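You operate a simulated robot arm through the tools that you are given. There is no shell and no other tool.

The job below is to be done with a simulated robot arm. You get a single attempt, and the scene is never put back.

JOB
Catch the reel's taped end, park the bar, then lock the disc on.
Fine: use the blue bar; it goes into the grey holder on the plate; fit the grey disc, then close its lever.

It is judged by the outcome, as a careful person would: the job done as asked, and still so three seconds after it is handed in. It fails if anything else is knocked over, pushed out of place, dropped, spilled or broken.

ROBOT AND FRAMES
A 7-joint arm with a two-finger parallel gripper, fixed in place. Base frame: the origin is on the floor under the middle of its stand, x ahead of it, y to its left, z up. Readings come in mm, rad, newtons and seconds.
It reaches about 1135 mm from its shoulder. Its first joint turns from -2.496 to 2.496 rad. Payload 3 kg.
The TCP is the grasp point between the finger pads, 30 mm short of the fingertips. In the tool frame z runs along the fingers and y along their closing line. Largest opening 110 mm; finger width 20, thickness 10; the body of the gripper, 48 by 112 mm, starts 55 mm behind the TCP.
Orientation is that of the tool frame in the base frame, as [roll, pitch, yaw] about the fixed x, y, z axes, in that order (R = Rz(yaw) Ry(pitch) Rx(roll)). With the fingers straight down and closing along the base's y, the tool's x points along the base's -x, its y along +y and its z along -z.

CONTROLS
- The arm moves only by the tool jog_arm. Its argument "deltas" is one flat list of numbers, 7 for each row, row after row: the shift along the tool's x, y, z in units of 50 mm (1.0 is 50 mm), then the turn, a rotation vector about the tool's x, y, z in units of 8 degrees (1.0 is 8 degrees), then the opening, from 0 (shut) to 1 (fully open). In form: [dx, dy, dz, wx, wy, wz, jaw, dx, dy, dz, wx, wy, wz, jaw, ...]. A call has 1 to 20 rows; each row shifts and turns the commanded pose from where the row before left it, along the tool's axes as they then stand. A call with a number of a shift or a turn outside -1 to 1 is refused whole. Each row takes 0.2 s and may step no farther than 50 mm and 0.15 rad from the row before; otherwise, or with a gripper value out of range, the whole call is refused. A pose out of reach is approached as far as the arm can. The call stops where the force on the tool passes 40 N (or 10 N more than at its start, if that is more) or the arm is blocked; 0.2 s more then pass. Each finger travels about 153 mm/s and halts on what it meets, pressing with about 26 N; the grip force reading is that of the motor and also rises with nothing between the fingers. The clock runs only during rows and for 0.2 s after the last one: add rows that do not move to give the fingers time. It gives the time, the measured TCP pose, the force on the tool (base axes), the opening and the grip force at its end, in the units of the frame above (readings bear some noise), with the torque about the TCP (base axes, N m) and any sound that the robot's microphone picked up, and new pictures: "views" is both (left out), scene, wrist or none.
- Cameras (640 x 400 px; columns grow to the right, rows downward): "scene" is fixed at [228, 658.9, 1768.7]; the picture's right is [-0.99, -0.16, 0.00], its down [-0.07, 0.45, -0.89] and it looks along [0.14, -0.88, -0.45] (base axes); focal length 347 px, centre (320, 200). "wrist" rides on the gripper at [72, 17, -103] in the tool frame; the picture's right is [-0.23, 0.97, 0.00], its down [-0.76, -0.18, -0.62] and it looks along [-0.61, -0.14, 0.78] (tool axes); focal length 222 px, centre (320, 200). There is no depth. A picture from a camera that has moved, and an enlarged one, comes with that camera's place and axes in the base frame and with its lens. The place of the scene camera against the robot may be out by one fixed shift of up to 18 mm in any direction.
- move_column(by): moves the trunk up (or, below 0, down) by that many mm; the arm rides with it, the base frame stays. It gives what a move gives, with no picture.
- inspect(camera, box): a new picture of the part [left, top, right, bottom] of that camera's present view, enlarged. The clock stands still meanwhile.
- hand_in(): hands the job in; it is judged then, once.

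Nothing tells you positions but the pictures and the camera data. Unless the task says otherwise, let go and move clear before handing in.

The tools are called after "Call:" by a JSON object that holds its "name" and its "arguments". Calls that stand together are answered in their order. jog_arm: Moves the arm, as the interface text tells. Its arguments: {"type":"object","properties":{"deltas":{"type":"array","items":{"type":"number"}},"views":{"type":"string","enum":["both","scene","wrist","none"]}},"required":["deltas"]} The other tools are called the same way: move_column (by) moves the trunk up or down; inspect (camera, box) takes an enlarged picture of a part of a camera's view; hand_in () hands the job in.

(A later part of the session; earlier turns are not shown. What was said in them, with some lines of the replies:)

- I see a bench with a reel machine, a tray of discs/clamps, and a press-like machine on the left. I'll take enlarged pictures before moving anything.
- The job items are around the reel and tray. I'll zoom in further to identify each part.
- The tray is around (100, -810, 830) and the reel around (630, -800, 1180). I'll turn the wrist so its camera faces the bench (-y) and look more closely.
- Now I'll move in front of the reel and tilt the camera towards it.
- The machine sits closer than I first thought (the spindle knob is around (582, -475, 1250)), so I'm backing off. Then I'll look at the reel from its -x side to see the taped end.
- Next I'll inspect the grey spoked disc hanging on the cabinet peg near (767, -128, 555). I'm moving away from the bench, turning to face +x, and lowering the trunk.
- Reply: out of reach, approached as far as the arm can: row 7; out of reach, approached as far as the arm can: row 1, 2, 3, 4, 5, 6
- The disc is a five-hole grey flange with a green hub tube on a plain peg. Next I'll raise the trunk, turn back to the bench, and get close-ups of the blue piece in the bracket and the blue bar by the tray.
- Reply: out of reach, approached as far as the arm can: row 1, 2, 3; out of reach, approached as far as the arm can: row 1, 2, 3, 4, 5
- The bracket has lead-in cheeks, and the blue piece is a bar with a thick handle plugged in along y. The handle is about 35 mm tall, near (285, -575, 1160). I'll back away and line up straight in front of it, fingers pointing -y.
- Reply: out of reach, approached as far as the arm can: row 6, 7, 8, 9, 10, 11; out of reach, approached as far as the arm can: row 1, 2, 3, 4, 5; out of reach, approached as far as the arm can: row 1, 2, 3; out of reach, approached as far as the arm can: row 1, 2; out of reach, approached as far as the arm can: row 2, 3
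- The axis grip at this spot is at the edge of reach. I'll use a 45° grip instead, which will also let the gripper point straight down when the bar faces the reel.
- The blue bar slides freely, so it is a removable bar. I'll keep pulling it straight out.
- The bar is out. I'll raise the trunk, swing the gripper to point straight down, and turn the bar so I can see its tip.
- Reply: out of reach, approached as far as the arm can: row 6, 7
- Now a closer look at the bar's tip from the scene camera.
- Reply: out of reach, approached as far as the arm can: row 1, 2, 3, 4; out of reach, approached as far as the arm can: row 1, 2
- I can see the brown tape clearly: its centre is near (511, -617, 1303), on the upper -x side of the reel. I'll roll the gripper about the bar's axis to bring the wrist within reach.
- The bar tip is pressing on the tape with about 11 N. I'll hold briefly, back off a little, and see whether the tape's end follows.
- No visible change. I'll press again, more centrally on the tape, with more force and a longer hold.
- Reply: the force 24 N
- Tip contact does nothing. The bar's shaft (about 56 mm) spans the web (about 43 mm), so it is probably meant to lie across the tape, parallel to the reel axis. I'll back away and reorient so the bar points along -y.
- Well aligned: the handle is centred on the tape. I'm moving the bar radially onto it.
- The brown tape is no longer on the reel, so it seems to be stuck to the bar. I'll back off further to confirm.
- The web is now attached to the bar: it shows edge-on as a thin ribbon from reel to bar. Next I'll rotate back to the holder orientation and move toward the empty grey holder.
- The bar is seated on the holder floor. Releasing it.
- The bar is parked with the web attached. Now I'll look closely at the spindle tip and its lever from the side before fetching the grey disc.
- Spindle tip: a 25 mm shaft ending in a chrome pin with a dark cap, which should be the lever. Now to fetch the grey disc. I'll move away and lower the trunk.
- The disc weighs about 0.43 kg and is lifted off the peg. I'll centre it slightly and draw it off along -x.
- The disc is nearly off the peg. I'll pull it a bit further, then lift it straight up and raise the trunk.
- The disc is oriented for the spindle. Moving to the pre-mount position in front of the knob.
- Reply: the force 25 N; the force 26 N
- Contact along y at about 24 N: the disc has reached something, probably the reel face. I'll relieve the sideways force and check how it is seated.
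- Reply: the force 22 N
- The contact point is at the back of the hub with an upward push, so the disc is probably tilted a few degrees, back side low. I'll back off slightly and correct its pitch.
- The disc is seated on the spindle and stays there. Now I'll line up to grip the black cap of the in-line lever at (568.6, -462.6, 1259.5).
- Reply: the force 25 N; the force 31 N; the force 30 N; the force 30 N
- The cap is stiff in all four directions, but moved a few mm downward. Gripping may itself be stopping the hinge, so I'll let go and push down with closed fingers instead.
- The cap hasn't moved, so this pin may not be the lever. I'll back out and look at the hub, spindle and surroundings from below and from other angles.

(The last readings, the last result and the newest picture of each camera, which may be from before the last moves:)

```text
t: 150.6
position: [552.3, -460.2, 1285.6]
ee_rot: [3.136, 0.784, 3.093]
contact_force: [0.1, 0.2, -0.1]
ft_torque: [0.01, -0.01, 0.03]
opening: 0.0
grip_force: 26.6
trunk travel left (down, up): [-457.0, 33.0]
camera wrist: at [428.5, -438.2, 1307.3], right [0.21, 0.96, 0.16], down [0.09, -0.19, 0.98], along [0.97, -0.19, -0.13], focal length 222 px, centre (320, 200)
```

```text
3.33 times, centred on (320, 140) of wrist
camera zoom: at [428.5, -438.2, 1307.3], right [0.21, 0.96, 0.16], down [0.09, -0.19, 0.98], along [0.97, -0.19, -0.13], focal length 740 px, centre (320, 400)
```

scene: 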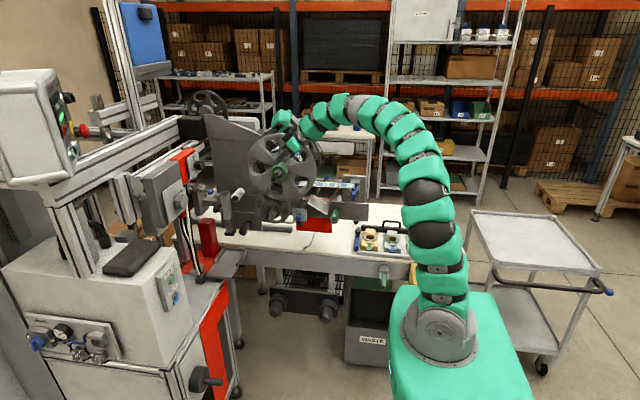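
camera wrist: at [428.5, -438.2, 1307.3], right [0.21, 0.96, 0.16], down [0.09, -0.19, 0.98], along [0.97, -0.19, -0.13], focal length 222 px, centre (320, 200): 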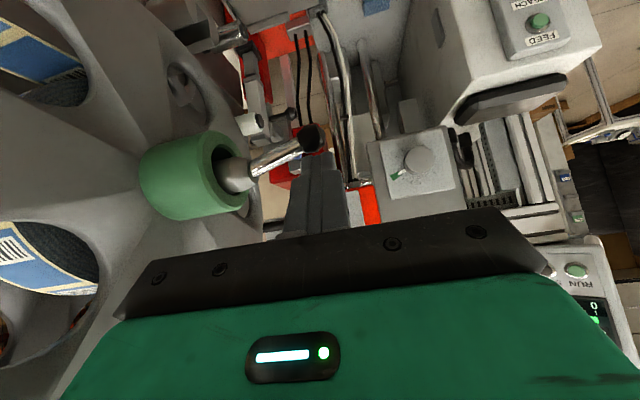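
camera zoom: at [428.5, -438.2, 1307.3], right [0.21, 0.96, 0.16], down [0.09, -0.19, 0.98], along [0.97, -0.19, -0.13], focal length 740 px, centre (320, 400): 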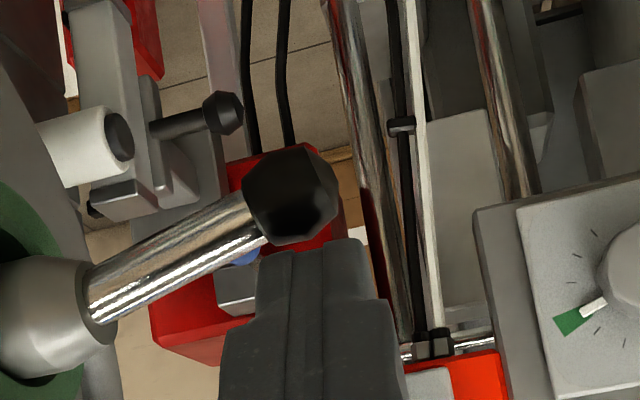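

Now the lever swings down freely with hardly any force; gripping the cap had been blocking the hinge. I'll keep folding it, following its arc.

Call:
{"name": "jog_arm", "arguments": {"deltas": [0.113, -0.04, 0.113, 0, 0, 0, 0, 0.1, -0.06, 0.1, 0, 0, 0, 0], "views": "none"}}

Call:
{"name": "jog_arm", "arguments": {"deltas": [0.1, -0.08, 0.1, 0, 0, 0, 0], "views": "wrist"}}

Call:
{"name": "inspect", "arguments": {"camera": "wrist", "box": [240, 80, 400, 200]}}

```text
t: 151.2
position: [553.8, -464.2, 1271.2]
ee_rot: [3.136, 0.784, 3.092]
contact_force: [-0.4, 0.6, -0.8]
ft_torque: [-0.01, 0.0, -0.05]
opening: 0.0
grip_force: 26.1
trunk travel left (down, up): [-457.0, 33.0]
```

```text
t: 151.6
position: [553.2, -468.5, 1264.3]
ee_rot: [3.138, 0.784, 3.092]
contact_force: [-0.2, 0.1, 0.1]
ft_torque: [0.02, -0.01, 0.02]
opening: 0.3
grip_force: 26.0
trunk travel left (down, up): [-457.0, 33.0]
camera wrist: at [428.2, -446.2, 1286.1], right [0.21, 0.96, 0.16], down [0.09, -0.19, 0.98], along [0.97, -0.19, -0.13], focal length 222 px, centre (320, 200)
```

wrist: 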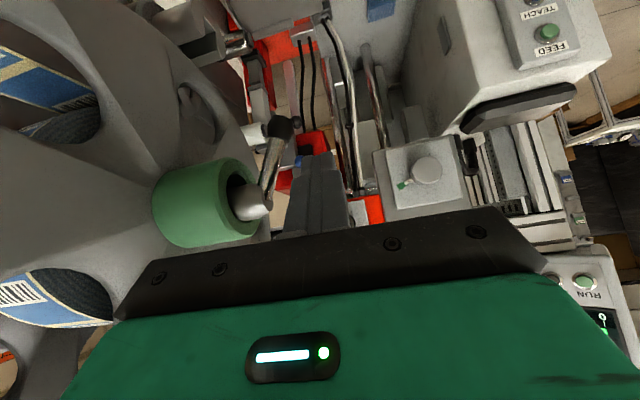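

```text
3.33 times, centred on (320, 140) of wrist
camera zoom: at [428.2, -446.2, 1286.1], right [0.21, 0.96, 0.16], down [0.09, -0.19, 0.98], along [0.97, -0.19, -0.13], focal length 740 px, centre (320, 400)
```

zoom: 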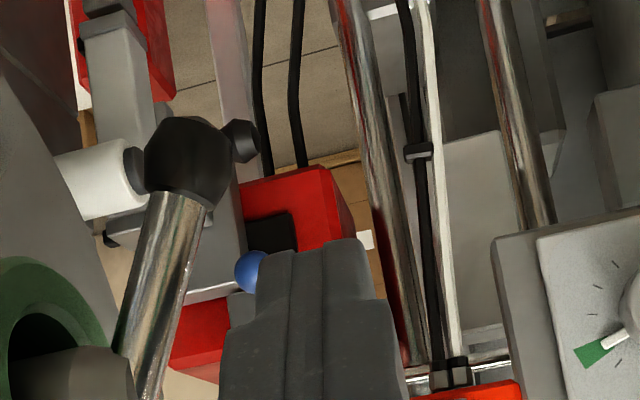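

Call:
{"name": "jog_arm", "arguments": {"deltas": [0.14, 0.02, 0.14, 0, 0, 0, 0, 0.14, 0, 0.14, 0, 0, 0, 0], "views": "none"}}

Call:
{"name": "inspect", "arguments": {"camera": "wrist", "box": [220, 60, 400, 200]}}

Call:
{"name": "inspect", "arguments": {"camera": "scene", "box": [250, 145, 320, 195]}}

```text
t: 152.2
position: [552.3, -468.5, 1242.9]
ee_rot: [3.139, 0.786, 3.093]
contact_force: [0.4, -0.9, -0.1]
ft_torque: [0.02, -0.01, 0.01]
opening: 0.1
grip_force: 26.3
trunk travel left (down, up): [-457.0, 33.0]
```

```text
2.86 times, centred on (310, 130) of wrist
camera zoom: at [428.0, -446.4, 1265.4], right [0.21, 0.96, 0.16], down [0.09, -0.18, 0.98], along [0.97, -0.19, -0.12], focal length 635 px, centre (349, 400)
```

zoom: 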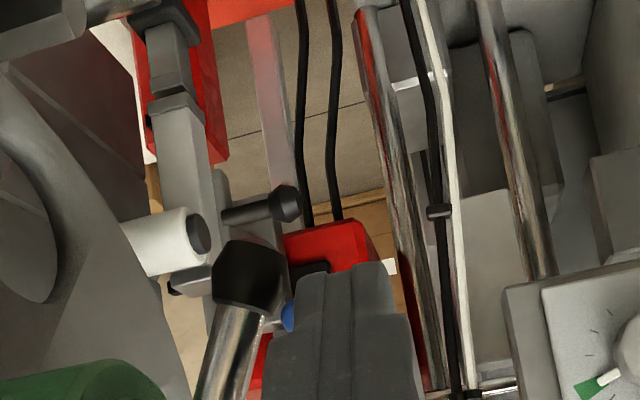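

```text
8.00 times, centred on (285, 170) of scene
camera zoom: at [228.0, 658.9, 1768.7], right [-0.99, -0.16, 0.0], down [-0.07, 0.45, -0.89], along [0.14, -0.88, -0.45], focal length 2775 px, centre (600, 440)
```

zoom: 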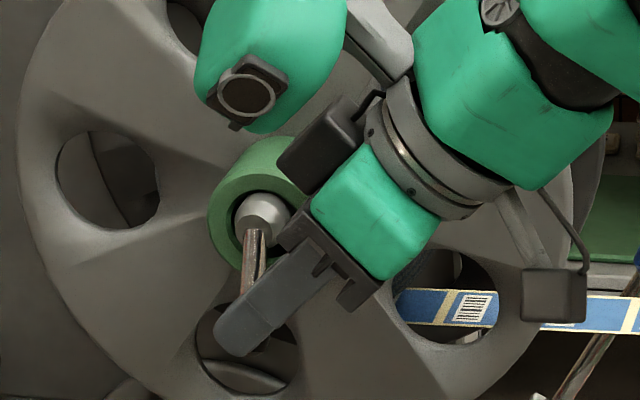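

Call:
{"name": "jog_arm", "arguments": {"deltas": [0.02, -0.1, 0.02, 0, 0, 0, 0, 0.02, -0.1, 0.02, 0, 0, 0, 0], "views": "none"}}

Call:
{"name": "jog_arm", "arguments": {"deltas": [0.01, -0.08, 0.01, 0, 0, 0, 0], "views": "none"}}

Call:
{"name": "inspect", "arguments": {"camera": "wrist", "box": [220, 60, 400, 200]}}

```text
t: 152.8
position: [553.0, -477.9, 1241.5]
ee_rot: [3.136, 0.784, 3.093]
contact_force: [0.1, 0.2, -0.2]
ft_torque: [-0.02, -0.03, -0.02]
opening: 0.2
grip_force: 26.1
trunk travel left (down, up): [-457.0, 33.0]
```

```text
t: 153.2
position: [554.1, -481.5, 1239.6]
ee_rot: [3.137, 0.783, 3.091]
contact_force: [0.4, 0.0, 0.5]
ft_torque: [-0.02, -0.03, 0.01]
opening: 0.1
grip_force: 25.7
trunk travel left (down, up): [-457.0, 33.0]
```

```text
2.86 times, centred on (310, 130) of wrist
camera zoom: at [428.0, -460.7, 1261.8], right [0.21, 0.96, 0.16], down [0.09, -0.18, 0.98], along [0.97, -0.19, -0.13], focal length 635 px, centre (349, 400)
```

zoom: 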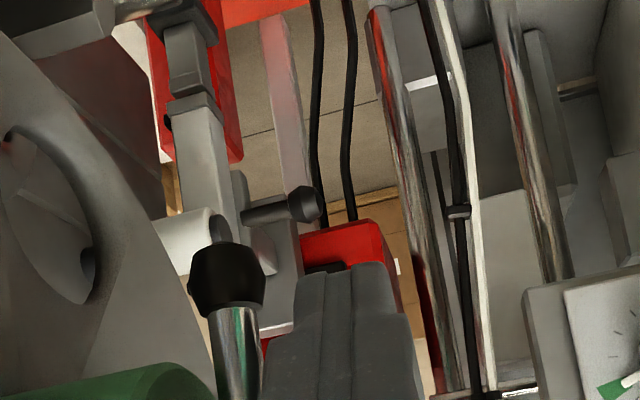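

Call:
{"name": "jog_arm", "arguments": {"deltas": [0.01, -0.08, 0.01, 0, 0, 0, 0], "views": "none"}}

Call:
{"name": "jog_arm", "arguments": {"deltas": [0, -0.08, 0, 0, 0, 0, 0], "views": "none"}}

Call:
{"name": "inspect", "arguments": {"camera": "wrist", "box": [220, 60, 400, 200]}}

Call:
{"name": "inspect", "arguments": {"camera": "scene", "box": [250, 145, 320, 195]}}

```text
t: 153.6
position: [552.3, -487.3, 1238.5]
ee_rot: [3.137, 0.785, 3.091]
contact_force: [-0.2, -0.8, -0.4]
ft_torque: [0.03, -0.03, 0.0]
opening: 0.1
grip_force: 25.7
trunk travel left (down, up): [-457.0, 33.0]
```

```text
t: 154.0
position: [552.4, -489.6, 1238.5]
ee_rot: [3.136, 0.784, 3.093]
contact_force: [-0.7, 0.1, -0.1]
ft_torque: [-0.01, -0.01, -0.01]
opening: 0.0
grip_force: 25.9
trunk travel left (down, up): [-457.0, 33.0]
```

```text
2.86 times, centred on (310, 130) of wrist
camera zoom: at [427.7, -467.5, 1260.4], right [0.2, 0.96, 0.16], down [0.09, -0.19, 0.98], along [0.97, -0.19, -0.13], focal length 635 px, centre (349, 400)
```

zoom: 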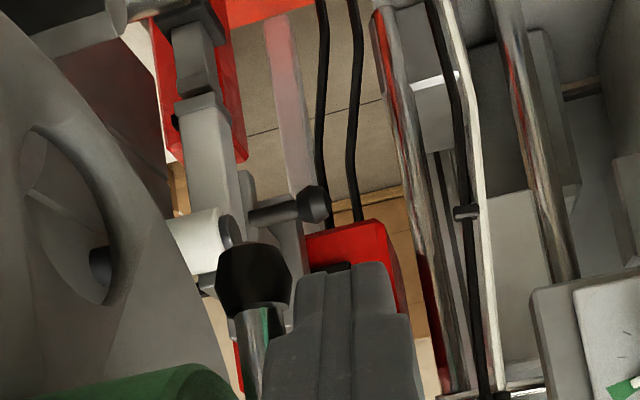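

```text
8.00 times, centred on (285, 170) of scene
camera zoom: at [228.0, 658.9, 1768.7], right [-0.99, -0.16, 0.0], down [-0.07, 0.45, -0.89], along [0.14, -0.88, -0.45], focal length 2775 px, centre (600, 440)
```

zoom: 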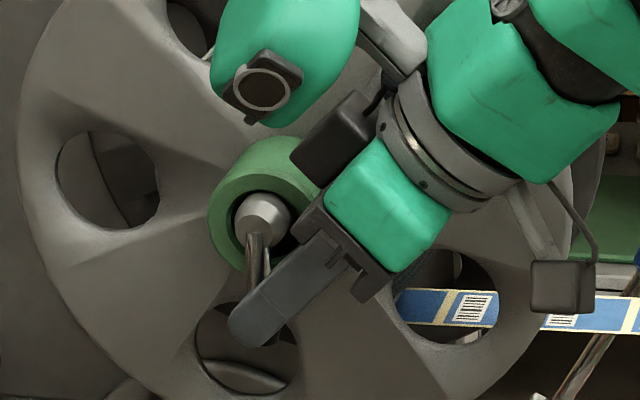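

Call:
{"name": "jog_arm", "arguments": {"deltas": [0, -0.08, 0, 0, 0, 0, 0], "views": "none"}}

Call:
{"name": "jog_arm", "arguments": {"deltas": [0, -0.06, 0, 0, 0, 0, 0], "views": "none"}}

Call:
{"name": "jog_arm", "arguments": {"deltas": [0, -0.04, 0, 0, 0, 0, 0], "views": "none"}}

Call:
{"name": "inspect", "arguments": {"camera": "wrist", "box": [220, 60, 400, 200]}}

```text
t: 154.4
position: [551.8, -492.8, 1237.9]
ee_rot: [3.134, 0.783, 3.093]
contact_force: [-1.2, 3.2, -0.3]
ft_torque: [0.09, 0.04, 0.06]
opening: 0.0
grip_force: 25.7
trunk travel left (down, up): [-457.0, 33.0]
```

```text
t: 154.8
position: [552.0, -495.6, 1238.4]
ee_rot: [3.134, 0.783, 3.095]
contact_force: [-3.8, 18.2, -3.4]
ft_torque: [0.52, 0.13, 0.25]
opening: 0.1
grip_force: 26.1
trunk travel left (down, up): [-457.0, 33.0]
```

```text
t: 155.2
position: [552.2, -495.6, 1238.7]
ee_rot: [3.135, 0.783, 3.096]
contact_force: [-5.2, 33.3, -8.1]
ft_torque: [0.9, 0.26, 0.51]
opening: 0.0
grip_force: 25.8
trunk travel left (down, up): [-457.0, 33.0]
```

```text
2.86 times, centred on (310, 130) of wrist
camera zoom: at [427.6, -473.1, 1261.0], right [0.2, 0.97, 0.16], down [0.09, -0.19, 0.98], along [0.98, -0.18, -0.13], focal length 635 px, centre (349, 400)
```

zoom: 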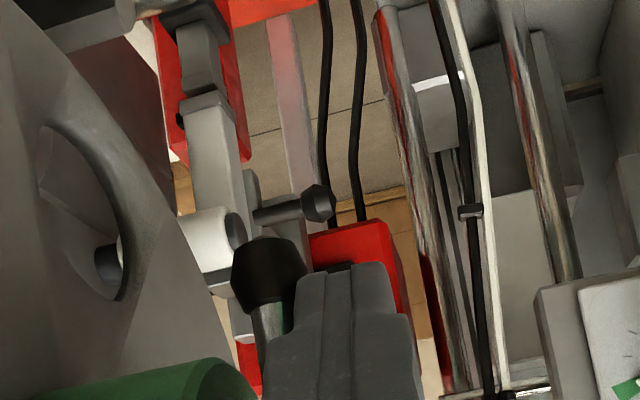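

The lever has reached a firm end stop, pointing straight down. Backing off to check that everything stays put.

Call:
{"name": "jog_arm", "arguments": {"deltas": [0, 0.25, 0, 0, 0, 0, 0, 0, 0.6, 0, 0, 0, 0, 0, 0, 0.9, 0, 0, 0, 0, 0, 0, 0.9, 0, 0, 0, 0, 0, -0.5, 0.3, -0.5, 0, 0, 0, 0, -0.5, 0.3, -0.5, 0, 0, 0, 0]}}

Call:
{"name": "inspect", "arguments": {"camera": "scene", "box": [245, 125, 325, 215]}}

Call:
{"name": "inspect", "arguments": {"camera": "scene", "box": [260, 155, 310, 195]}}

Call:
{"name": "inspect", "arguments": {"camera": "scene", "box": [320, 160, 380, 210]}}

```text
t: 156.6
position: [558.8, -336.4, 1310.2]
ee_rot: [3.137, 0.784, 3.091]
contact_force: [-0.8, 0.3, 0.5]
ft_torque: [0.03, -0.01, 0.0]
opening: 0.0
grip_force: 25.7
trunk travel left (down, up): [-457.0, 33.0]
camera wrist: at [434.2, -314.4, 1332.4], right [0.21, 0.96, 0.16], down [0.09, -0.19, 0.98], along [0.97, -0.19, -0.13], focal length 222 px, centre (320, 200)
```

scene: 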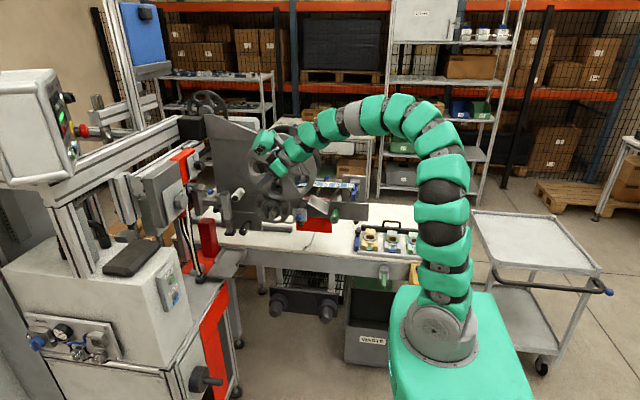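
wrist: 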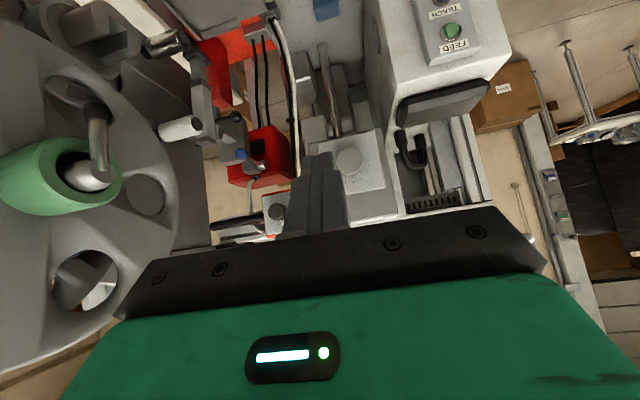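

```text
4.44 times, centred on (285, 170) of scene
camera zoom: at [228.0, 658.9, 1768.7], right [-0.99, -0.16, 0.0], down [-0.07, 0.45, -0.89], along [0.14, -0.88, -0.45], focal length 1542 px, centre (476, 333)
```

zoom: 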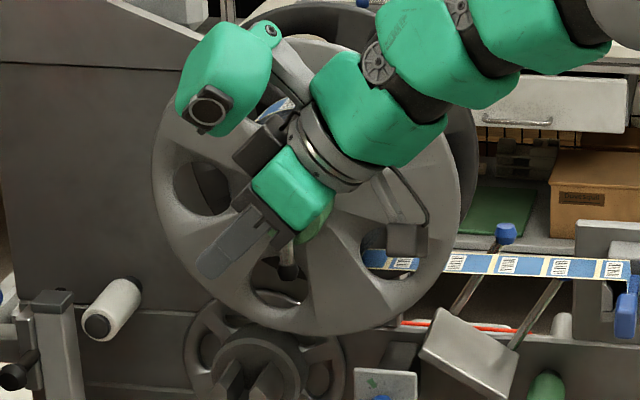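

```text
10.00 times, centred on (285, 175) of scene
camera zoom: at [228.0, 658.9, 1768.7], right [-0.99, -0.16, 0.0], down [-0.07, 0.45, -0.89], along [0.14, -0.88, -0.45], focal length 3469 px, centre (670, 450)
```

zoom: 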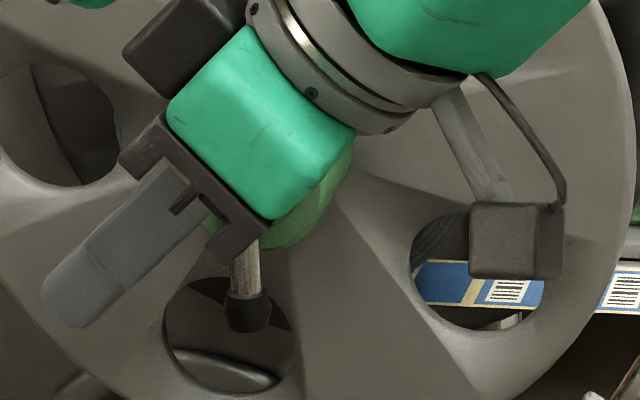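

```text
8.00 times, centred on (350, 185) of scene
camera zoom: at [228.0, 658.9, 1768.7], right [-0.99, -0.16, 0.0], down [-0.07, 0.45, -0.89], along [0.14, -0.88, -0.45], focal length 2775 px, centre (80, 320)
```

zoom: 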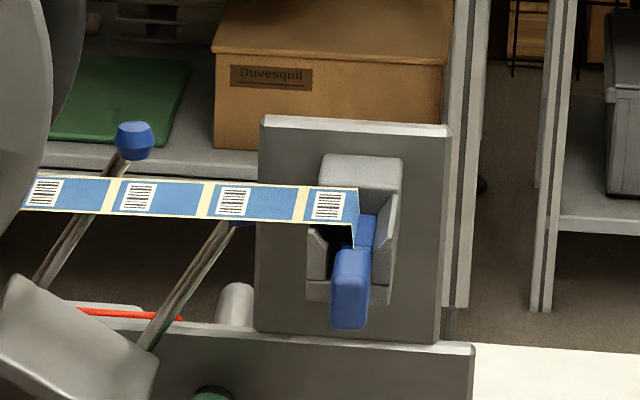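

The lever stays closed and the bar and web are in place. I'll check the disc's axial seating from the side.

Call:
{"name": "jog_arm", "arguments": {"deltas": [0.62, -0.044, -0.62, 0, 0, 0, 0, 0.62, -0.044, -0.62, 0, 0, 0, 0, 0.62, -0.044, -0.62, 0, 0, 0, 0, 0.62, -0.044, -0.62, 0, 0, 0, 0, 0.62, -0.044, -0.62, 0, 0, 0, 0, -0.03, -0.97, 0.03, 0, 0, 0, 0, -0.03, -0.97, 0.03, 0, 0, 0, 0, -0.03, -0.97, 0.03, 0, 0, 0, 0, -0.03, -0.97, 0.03, 0, 0, 0, 0, -0.03, -0.97, 0.03, 0, 0, 0, 0], "views": "wrist"}}

Call:
{"name": "inspect", "arguments": {"camera": "wrist", "box": [200, 60, 440, 220]}}

Call:
{"name": "inspect", "arguments": {"camera": "wrist", "box": [300, 90, 420, 190]}}

```text
t: 158.8
position: [337.9, -580.2, 1307.4]
ee_rot: [3.136, 0.783, 3.093]
contact_force: [-1.1, -1.1, 0.9]
ft_torque: [0.06, -0.08, 0.05]
opening: 0.2
grip_force: 25.5
trunk travel left (down, up): [-457.0, 33.0]
camera wrist: at [214.0, -556.7, 1331.0], right [0.2, 0.97, 0.16], down [0.09, -0.19, 0.98], along [0.97, -0.18, -0.13], focal length 222 px, centre (320, 200)
```

wrist: 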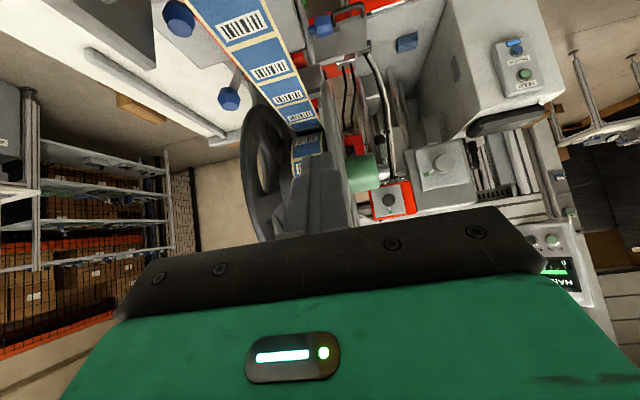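

```text
2.50 times, centred on (320, 140) of wrist
camera zoom: at [214.0, -556.7, 1331.0], right [0.2, 0.97, 0.16], down [0.09, -0.19, 0.98], along [0.97, -0.18, -0.13], focal length 555 px, centre (320, 350)
```

zoom: 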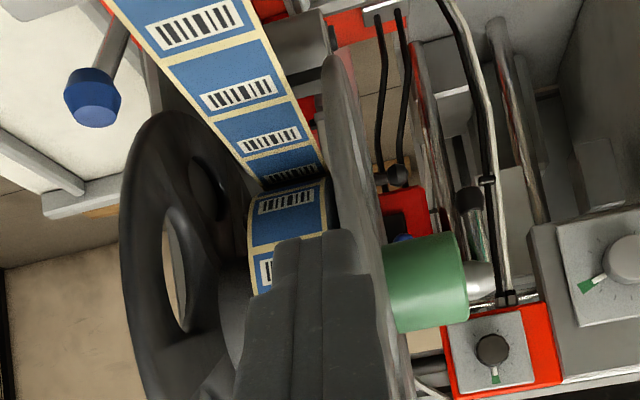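

```text
4.00 times, centred on (360, 140) of wrist
camera zoom: at [214.0, -556.7, 1331.0], right [0.2, 0.97, 0.16], down [0.09, -0.19, 0.98], along [0.97, -0.18, -0.13], focal length 888 px, centre (160, 440)
```

zoom: 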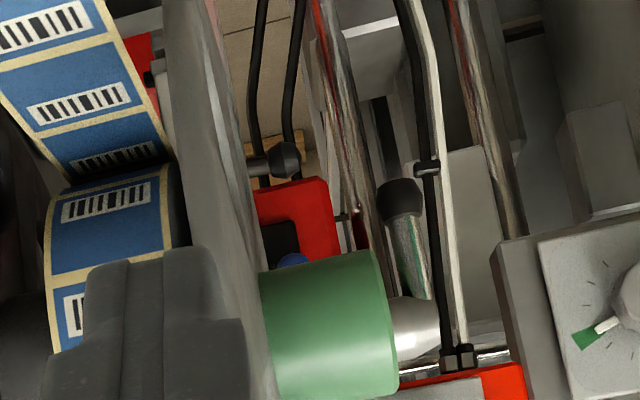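

The hub front sits about 5 mm out from the stop I felt earlier. I'll go around to the front and press the hub squarely home with two open fingers, which also tests whether it is locked.

Call:
{"name": "jog_arm", "arguments": {"deltas": [-0.07, 0.863, 0.07, 0, 0, 0, 0.1, -0.07, 0.863, 0.07, 0, 0, 0, 0.1, -0.07, 0.863, 0.07, 0, 0, 0, 0.1, -0.07, 0.863, 0.07, 0, 0, 0, 0.1, -0.07, 0.863, 0.07, 0, 0, 0, 0.1, -0.07, 0.863, 0.07, 0, 0, 0, 0.1, -0.07, 0.863, 0.07, 0, 0, 0, 0.1, 0, 0, 0, 0.64, 0, 0.643, 0.1, 0, 0, 0, 0.64, 0, 0.643, 0.1, 0, 0, 0, 0.64, 0, 0.643, 0.1, 0, 0, 0, 0.64, 0, 0.643, 0.1, 0, 0, 0, 0.64, 0, 0.643, 0.1, 0, 0, 0, 0.64, 0, 0.643, 0.1, 0, 0, 0, 0.64, 0, 0.643, 0.1, 0, 0, 0, 0.64, 0, 0.643, 0.1, 0, 0, 0, 0.64, 0, 0.643, 0.1, 0, 0, 0, 0.64, 0, 0.643, 0.1, 0, 0, 0, 0.64, 0, 0.643, 0.1, 0, 0, 0, 0.64, 0, 0.643, 0.1], "views": "none"}}

Call:
{"name": "jog_arm", "arguments": {"deltas": [0, 0.9, 0, 0, -1, 0, 0.41, 0, 0.9, 0, 0, -1, 0, 0.41, 0, 0.9, 0, 0, -1, 0, 0.41, 0, 0.8, 0, 0, -1, 0, 0.41, 0, 0, 0, 0, -1, 0, 0.41]}}

```text
t: 162.8
position: [388.5, -281.1, 1310.1]
ee_rot: [3.137, 0.78, 1.571]
contact_force: [-0.9, 0.7, 0.1]
ft_torque: [-0.02, 0.02, 0.02]
opening: 10.9
grip_force: 0.1
trunk travel left (down, up): [-457.0, 33.0]
```

```text
t: 164.0
position: [563.8, -277.9, 1310.0]
ee_rot: [3.139, 1.48, 1.572]
contact_force: [-0.6, -0.6, 0.0]
ft_torque: [-0.01, -0.03, -0.02]
opening: 45.2
grip_force: 0.0
trunk travel left (down, up): [-457.0, 33.0]
camera wrist: at [578.7, -169.9, 1247.3], right [0.97, -0.01, 0.23], down [-0.18, 0.55, 0.82], along [-0.14, -0.83, 0.53], focal length 222 px, centre (320, 200)
```

scene: 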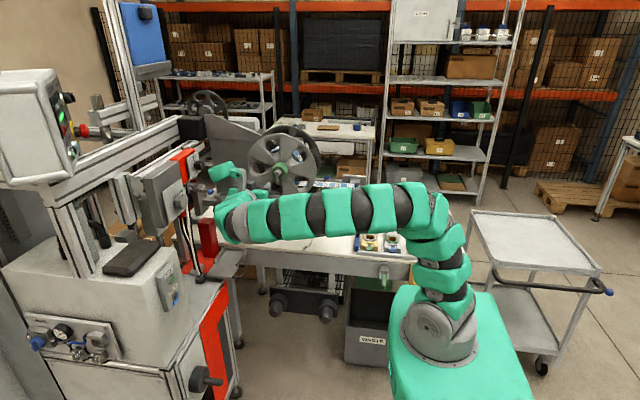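
wrist: 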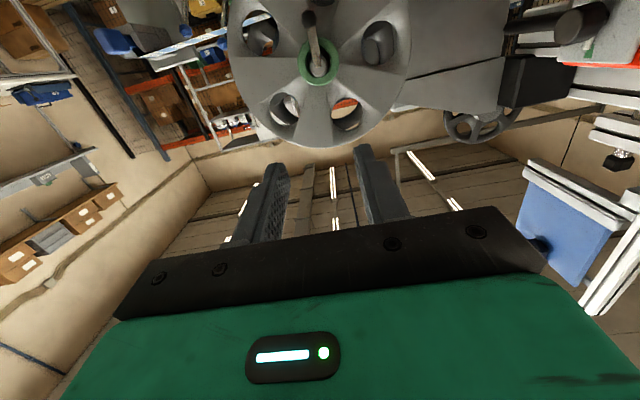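

Call:
{"name": "inspect", "arguments": {"camera": "wrist", "box": [250, 0, 400, 150]}}

Call:
{"name": "inspect", "arguments": {"camera": "scene", "box": [245, 125, 325, 215]}}

Call:
{"name": "inspect", "arguments": {"camera": "scene", "box": [265, 155, 305, 190]}}

```text
2.67 times, centred on (325, 75) of wrist
camera zoom: at [578.7, -169.9, 1247.3], right [0.97, -0.01, 0.23], down [-0.18, 0.55, 0.82], along [-0.14, -0.83, 0.53], focal length 592 px, centre (307, 533)
```

zoom: 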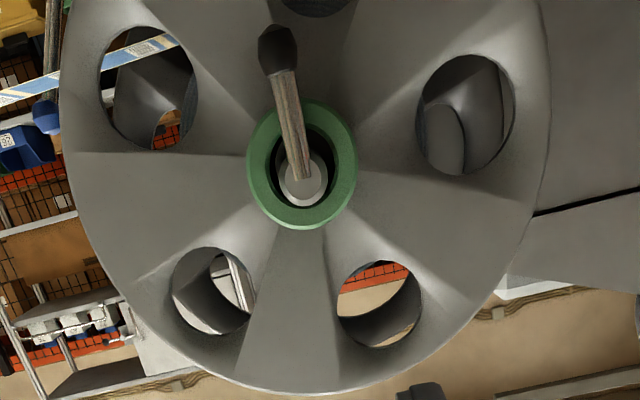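

```text
4.44 times, centred on (285, 170) of scene
camera zoom: at [228.0, 658.9, 1768.7], right [-0.99, -0.16, 0.0], down [-0.07, 0.45, -0.89], along [0.14, -0.88, -0.45], focal length 1542 px, centre (476, 333)
```

zoom: 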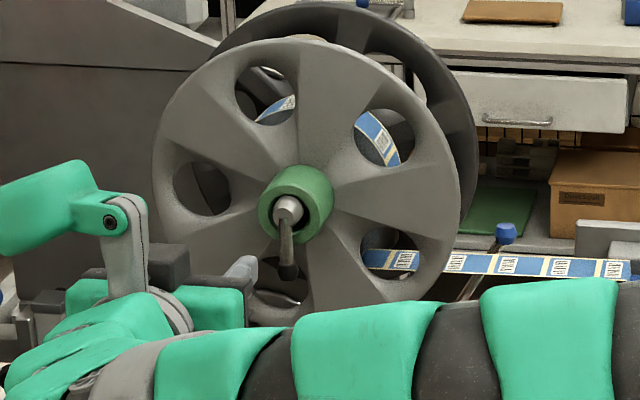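

```text
11.43 times, centred on (285, 172) of scene
camera zoom: at [228.0, 658.9, 1768.7], right [-0.99, -0.16, 0.0], down [-0.07, 0.45, -0.89], along [0.14, -0.88, -0.45], focal length 3964 px, centre (720, 514)
```

zoom: 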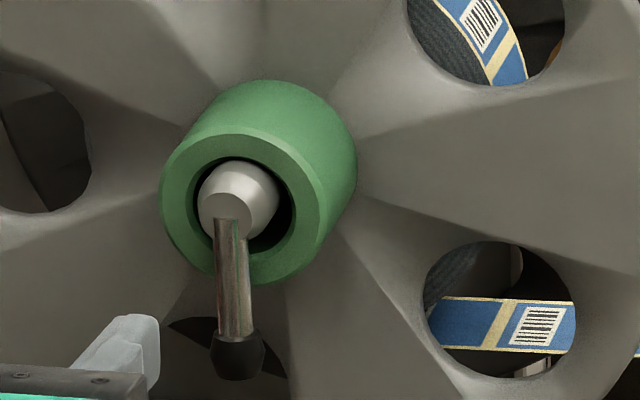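

Call:
{"name": "jog_arm", "arguments": {"deltas": [0, 0, 0, 0, -0.65, 0, 0.41, 0.54, 0.05, 0, 0, 0, 0, 0.41, 0.54, 0.05, 0, 0, 0, 0, 0.41, 0, 0, 0.8, 0, 0, 0, 0.41, 0, 0, 0.8, 0, 0, 0, 0.41, 0, 0, 0.8, 0, 0, 0, 0.41, 0, 0, 0.8, 0, 0, 0, 0.41]}}

Call:
{"name": "inspect", "arguments": {"camera": "wrist", "box": [220, 40, 420, 200]}}

```text
t: 165.6
position: [567.7, -439.0, 1257.0]
ee_rot: [2.524, 1.568, 0.958]
contact_force: [-0.1, 0.4, 1.2]
ft_torque: [-0.03, 0.01, 0.0]
opening: 45.2
grip_force: 0.1
trunk travel left (down, up): [-457.0, 33.0]
camera wrist: at [583.1, -335.4, 1184.0], right [0.97, 0.0, 0.23], down [-0.18, 0.62, 0.76], along [-0.14, -0.78, 0.61], focal length 222 px, centre (320, 200)
```

scene: 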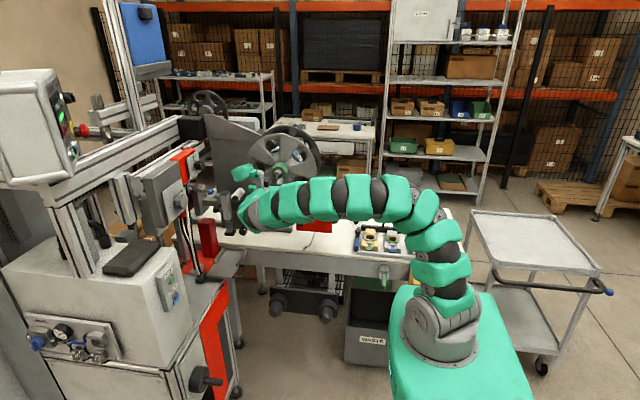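
wrist: 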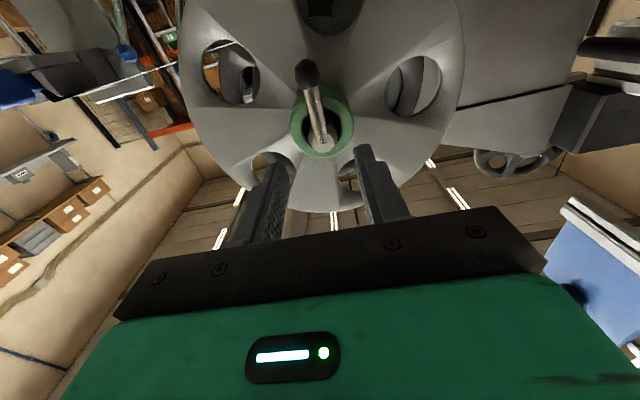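

```text
2.50 times, centred on (320, 120) of wrist
camera zoom: at [583.1, -335.4, 1184.0], right [0.97, 0.0, 0.23], down [-0.18, 0.62, 0.76], along [-0.14, -0.78, 0.61], focal length 555 px, centre (320, 400)
```

zoom: 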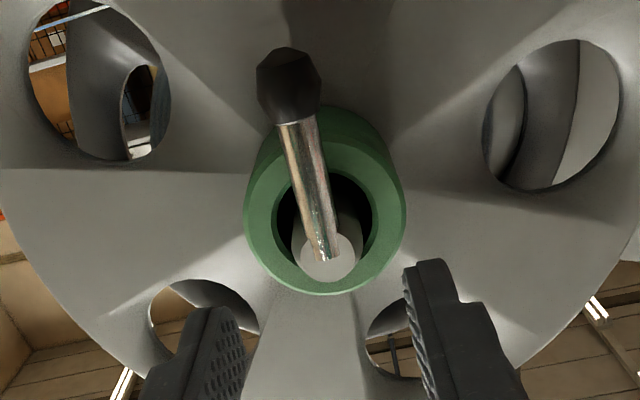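

Call:
{"name": "jog_arm", "arguments": {"deltas": [0.1, 0.04, 0.4, 0, 0, 0, 0.41, 0, 0, 0.5, 0, 0, 0, 0.41], "views": "none"}}

Call:
{"name": "inspect", "arguments": {"camera": "wrist", "box": [220, 80, 420, 240]}}

```text
t: 166.2
position: [571.0, -485.6, 1250.7]
ee_rot: [3.09, 1.569, 1.525]
contact_force: [1.1, 1.1, -0.3]
ft_torque: [-0.01, -0.04, -0.01]
opening: 44.8
grip_force: 0.1
trunk travel left (down, up): [-457.0, 33.0]
```

```text
2.50 times, centred on (320, 160) of wrist
camera zoom: at [585.4, -382.1, 1177.6], right [0.97, 0.0, 0.23], down [-0.18, 0.62, 0.76], along [-0.14, -0.78, 0.61], focal length 555 px, centre (320, 300)
```

zoom: 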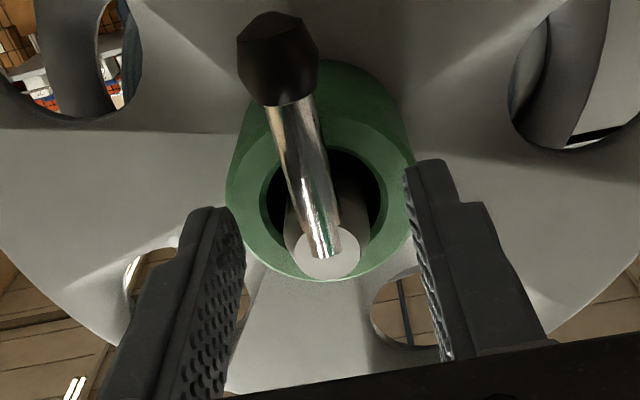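

Call:
{"name": "jog_arm", "arguments": {"deltas": [0, 0, 0.1, 0, 0, 0, 0.41, 0, 0, 0.06, 0, 0, 0, 0.41], "views": "none"}}

Call:
{"name": "jog_arm", "arguments": {"deltas": [0, 0, 0.06, 0, 0, 0, 0.41], "views": "none"}}

Call:
{"name": "jog_arm", "arguments": {"deltas": [0, 0, 0.06, 0, 0, 0, 0.41], "views": "none"}}

Call:
{"name": "inspect", "arguments": {"camera": "wrist", "box": [220, 80, 420, 240]}}

```text
t: 166.8
position: [570.3, -492.9, 1251.5]
ee_rot: [-3.125, 1.569, 1.594]
contact_force: [-0.3, 0.3, 0.1]
ft_torque: [0.01, -0.01, 0.01]
opening: 45.1
grip_force: 0.0
trunk travel left (down, up): [-457.0, 33.0]
```

```text
t: 167.2
position: [570.7, -495.6, 1251.4]
ee_rot: [2.897, 1.569, 1.331]
contact_force: [0.5, 0.0, 0.4]
ft_torque: [0.05, 0.01, -0.01]
opening: 44.9
grip_force: 0.0
trunk travel left (down, up): [-457.0, 33.0]
```

```text
t: 167.6
position: [570.7, -498.4, 1251.3]
ee_rot: [2.689, 1.568, 1.128]
contact_force: [0.7, 3.1, 1.0]
ft_torque: [-0.06, 0.06, 0.08]
opening: 45.1
grip_force: 0.4
trunk travel left (down, up): [-457.0, 33.0]
```

```text
2.50 times, centred on (320, 160) of wrist
camera zoom: at [586.2, -394.7, 1179.1], right [0.97, 0.01, 0.23], down [-0.18, 0.62, 0.76], along [-0.14, -0.78, 0.61], focal length 555 px, centre (320, 300)
```

zoom: 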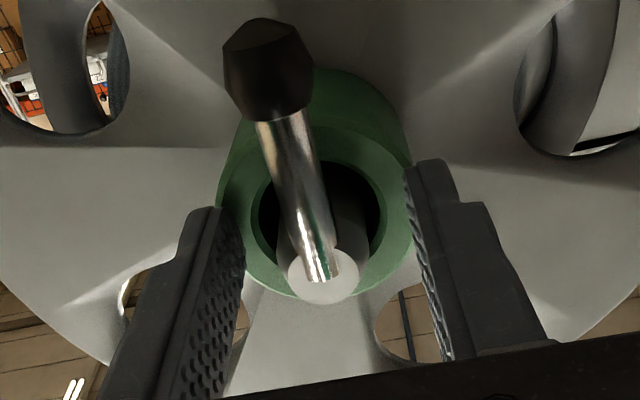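

Call:
{"name": "jog_arm", "arguments": {"deltas": [0, 0, 0.05, 0, 0, 0, 0.41], "views": "none"}}

Call:
{"name": "jog_arm", "arguments": {"deltas": [0, 0, 0.05, 0, 0, 0, 0.41], "views": "none"}}

```text
t: 168.0
position: [570.9, -500.6, 1250.6]
ee_rot: [2.501, 1.569, 0.939]
contact_force: [0.4, 6.8, 0.8]
ft_torque: [-0.09, -0.08, -0.04]
opening: 45.3
grip_force: 0.5
trunk travel left (down, up): [-457.0, 33.0]
```

```text
t: 168.4
position: [570.6, -501.1, 1251.6]
ee_rot: [2.294, 1.568, 0.729]
contact_force: [-6.9, 29.5, -4.5]
ft_torque: [-0.2, -0.18, -0.72]
opening: 46.3
grip_force: 1.0
trunk travel left (down, up): [-457.0, 33.0]
```

Firm stop after only 2–3 mm, so the disc is fully home. Backing straight off now for a final check.

Call:
{"name": "jog_arm", "arguments": {"deltas": [0, 0, -0.2, 0, 0, 0, 0.41, 0, 0, -0.6, 0, 0, 0, 0.41, 0, 0, -0.9, 0, 0, 0, 0.41, 0, 0, -0.9, 0, 0, 0, 0.41, 0, 0, -0.9, 0, 0, 0, 0.41, 0, 0, -0.9, 0, 0, 0, 0.41]}}

Call:
{"name": "inspect", "arguments": {"camera": "wrist", "box": [200, 0, 440, 180]}}

Call:
{"name": "inspect", "arguments": {"camera": "scene", "box": [245, 125, 385, 215]}}

Call:
{"name": "inspect", "arguments": {"camera": "scene", "box": [265, 155, 305, 190]}}

```text
t: 169.8
position: [567.5, -284.6, 1252.1]
ee_rot: [3.008, 1.566, 1.44]
contact_force: [-0.2, -0.3, 1.0]
ft_torque: [0.02, 0.0, 0.03]
opening: 44.9
grip_force: 0.1
trunk travel left (down, up): [-457.0, 33.0]
camera wrist: at [583.0, -181.7, 1180.6], right [0.97, 0.0, 0.23], down [-0.18, 0.62, 0.76], along [-0.14, -0.78, 0.6], focal length 222 px, centre (320, 200)
```

scene: 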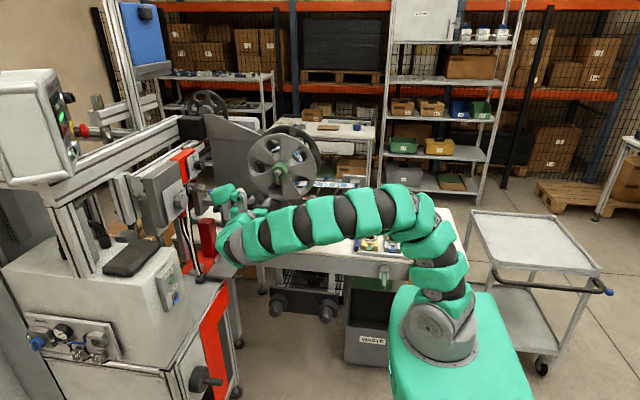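
wrist: 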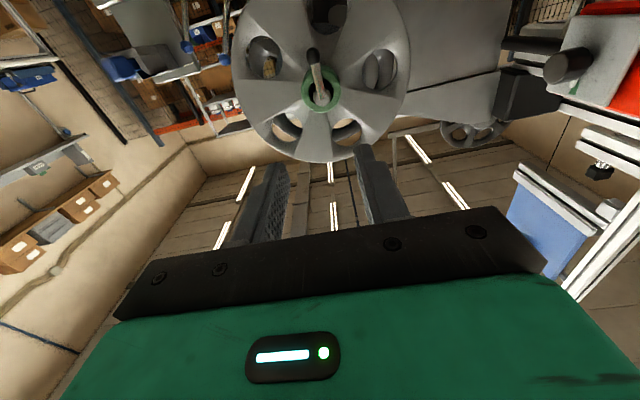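

```text
2.22 times, centred on (320, 90) of wrist
camera zoom: at [583.0, -181.7, 1180.6], right [0.97, 0.0, 0.23], down [-0.18, 0.62, 0.76], along [-0.14, -0.78, 0.6], focal length 494 px, centre (320, 444)
```

zoom: 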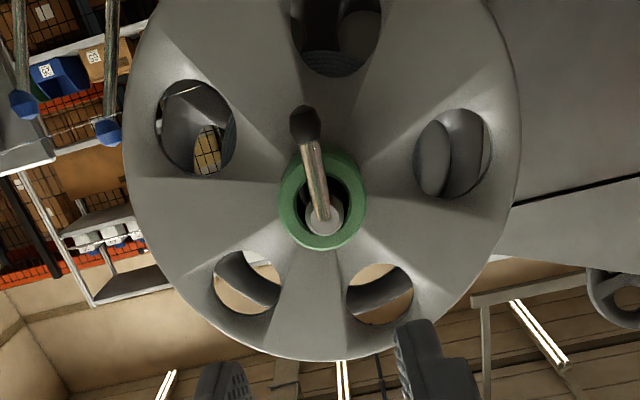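

```text
4.44 times, centred on (315, 170) of scene
camera zoom: at [228.0, 658.9, 1768.7], right [-0.99, -0.16, 0.0], down [-0.07, 0.45, -0.89], along [0.14, -0.88, -0.45], focal length 1542 px, centre (342, 333)
```

zoom: 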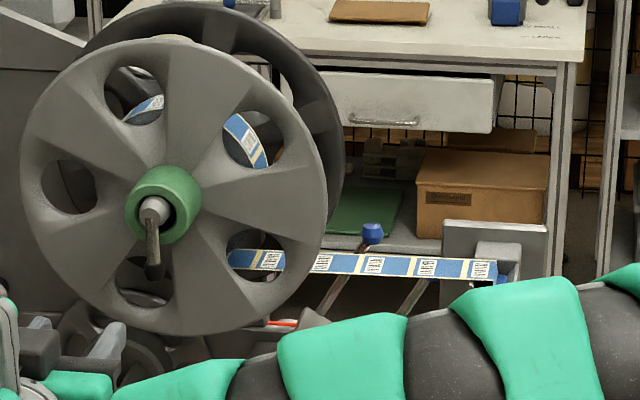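

```text
11.43 times, centred on (285, 172) of scene
camera zoom: at [228.0, 658.9, 1768.7], right [-0.99, -0.16, 0.0], down [-0.07, 0.45, -0.89], along [0.14, -0.88, -0.45], focal length 3964 px, centre (720, 514)
```

zoom: 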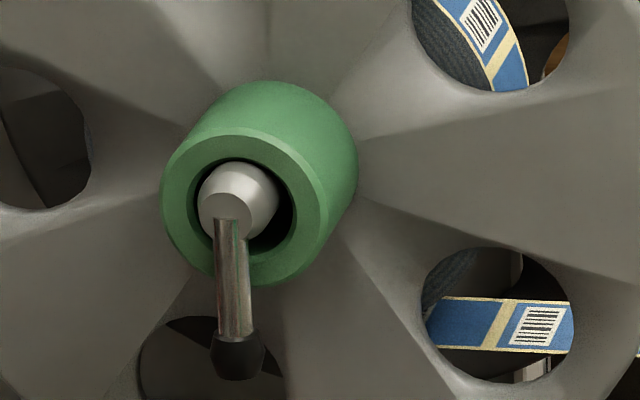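

Call:
{"name": "jog_arm", "arguments": {"deltas": [-0.3, -0.5, 0, 0, 1, 0, 0.5, -0.3, -0.5, 0, 0, 1, 0, 0.5, -0.3, -0.5, 0, 0, 1, 0, 0.5, -0.3, -0.5, 0, 0, 1, 0, 0.5, -0.3, -0.5, 0, 0, 1, 0, 0.5, 0, -0.9, 0, 0, 0, 0, 0.5, 0, -0.9, 0, 0, 0, 0, 0.5, 0, -0.9, 0, 0, 0, 0, 0.5]}}

Call:
{"name": "inspect", "arguments": {"camera": "wrist", "box": [220, 40, 460, 210]}}

Call:
{"name": "inspect", "arguments": {"camera": "scene", "box": [240, 120, 400, 250]}}

```text
t: 171.6
position: [309.1, -307.4, 1323.6]
ee_rot: [3.14, 0.87, 1.574]
contact_force: [-0.6, 0.4, -0.3]
ft_torque: [0.0, 0.02, -0.01]
opening: 55.0
grip_force: 0.0
trunk travel left (down, up): [-457.0, 33.0]
camera wrist: at [323.6, -181.6, 1334.5], right [0.97, -0.14, 0.17], down [-0.18, -0.02, 0.98], along [-0.14, -0.99, -0.04], focal length 222 px, centre (320, 200)
```

scene: 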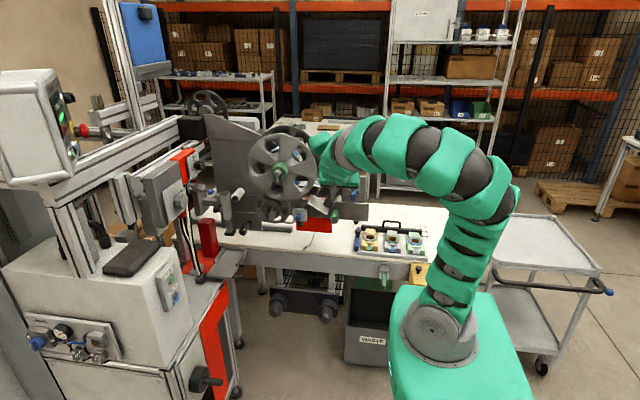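
wrist: 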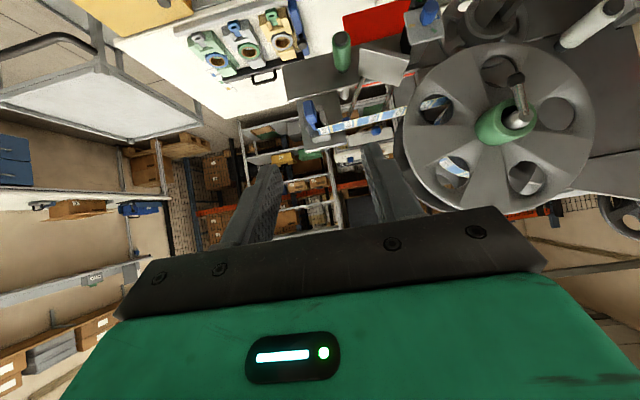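

```text
2.35 times, centred on (340, 125) of wrist
camera zoom: at [323.6, -181.6, 1334.5], right [0.97, -0.14, 0.17], down [-0.18, -0.02, 0.98], along [-0.14, -0.99, -0.04], focal length 523 px, centre (273, 376)
```

zoom: 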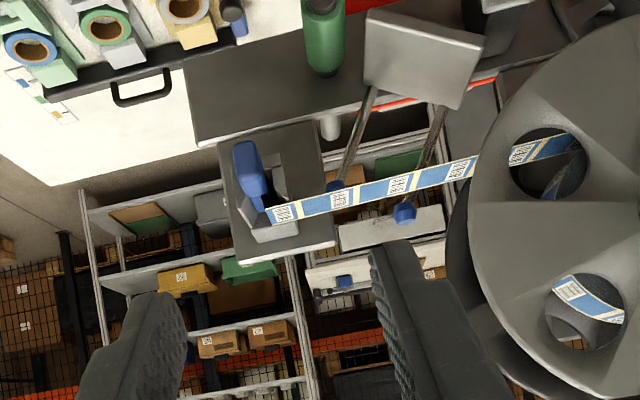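

```text
3.08 times, centred on (320, 185) of scene
camera zoom: at [228.0, 658.9, 1768.7], right [-0.99, -0.16, 0.0], down [-0.07, 0.45, -0.89], along [0.14, -0.88, -0.45], focal length 1067 px, centre (320, 246)
```

zoom: 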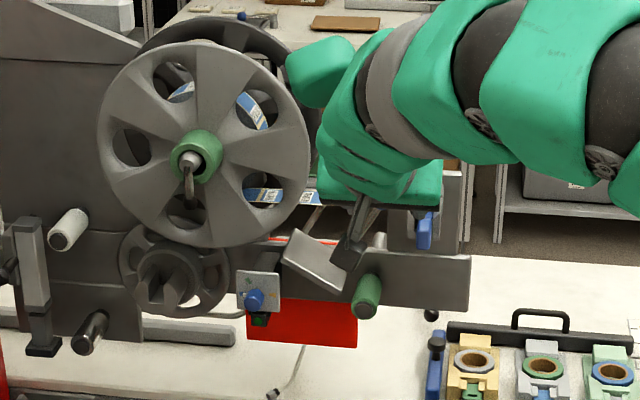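

The web's taped end is caught on the blue bar, and the bar is parked in the grey holder on the plate. The grey disc is home on the spindle with its lever closed, and the arm is clear and empty. Handing in.

Call:
{"name": "hand_in", "arguments": {}}

```text
The job is handed in.
```

I did all three parts of the job and handed it in. The result hasn't come back, so I don't know yet if it passed.

- **Taped end:** The blue bar I used was the one already sitting in the grey holder on the plate. Touching the tape with the bar's tip did nothing. Laying the bar flat across the tape lifted it off the reel, and the label web now runs from the reel to the bar.
- **Bar:** It is back in the grey holder on the plate. It sits slightly to one side of the slot but rests on the holder's floor.
- **Disc:** I took "the grey disc" to be the grey spoked disc with the green hub that was on the peg. It is on the reel's spindle, pushed in to a firm stop. From the side, a gap of roughly 10 mm was left between the disc and the reel.
- **Lever:** I took the capped pin at the end of the spindle to be the disc's lever. It first felt fixed because my grip on the cap was blocking it. Pushed with closed fingers, it folded straight down to its stop and stayed there.

My last pictures showed everything still in place, and I saw nothing knocked over or moved. The gripper was empty and the arm was clear.
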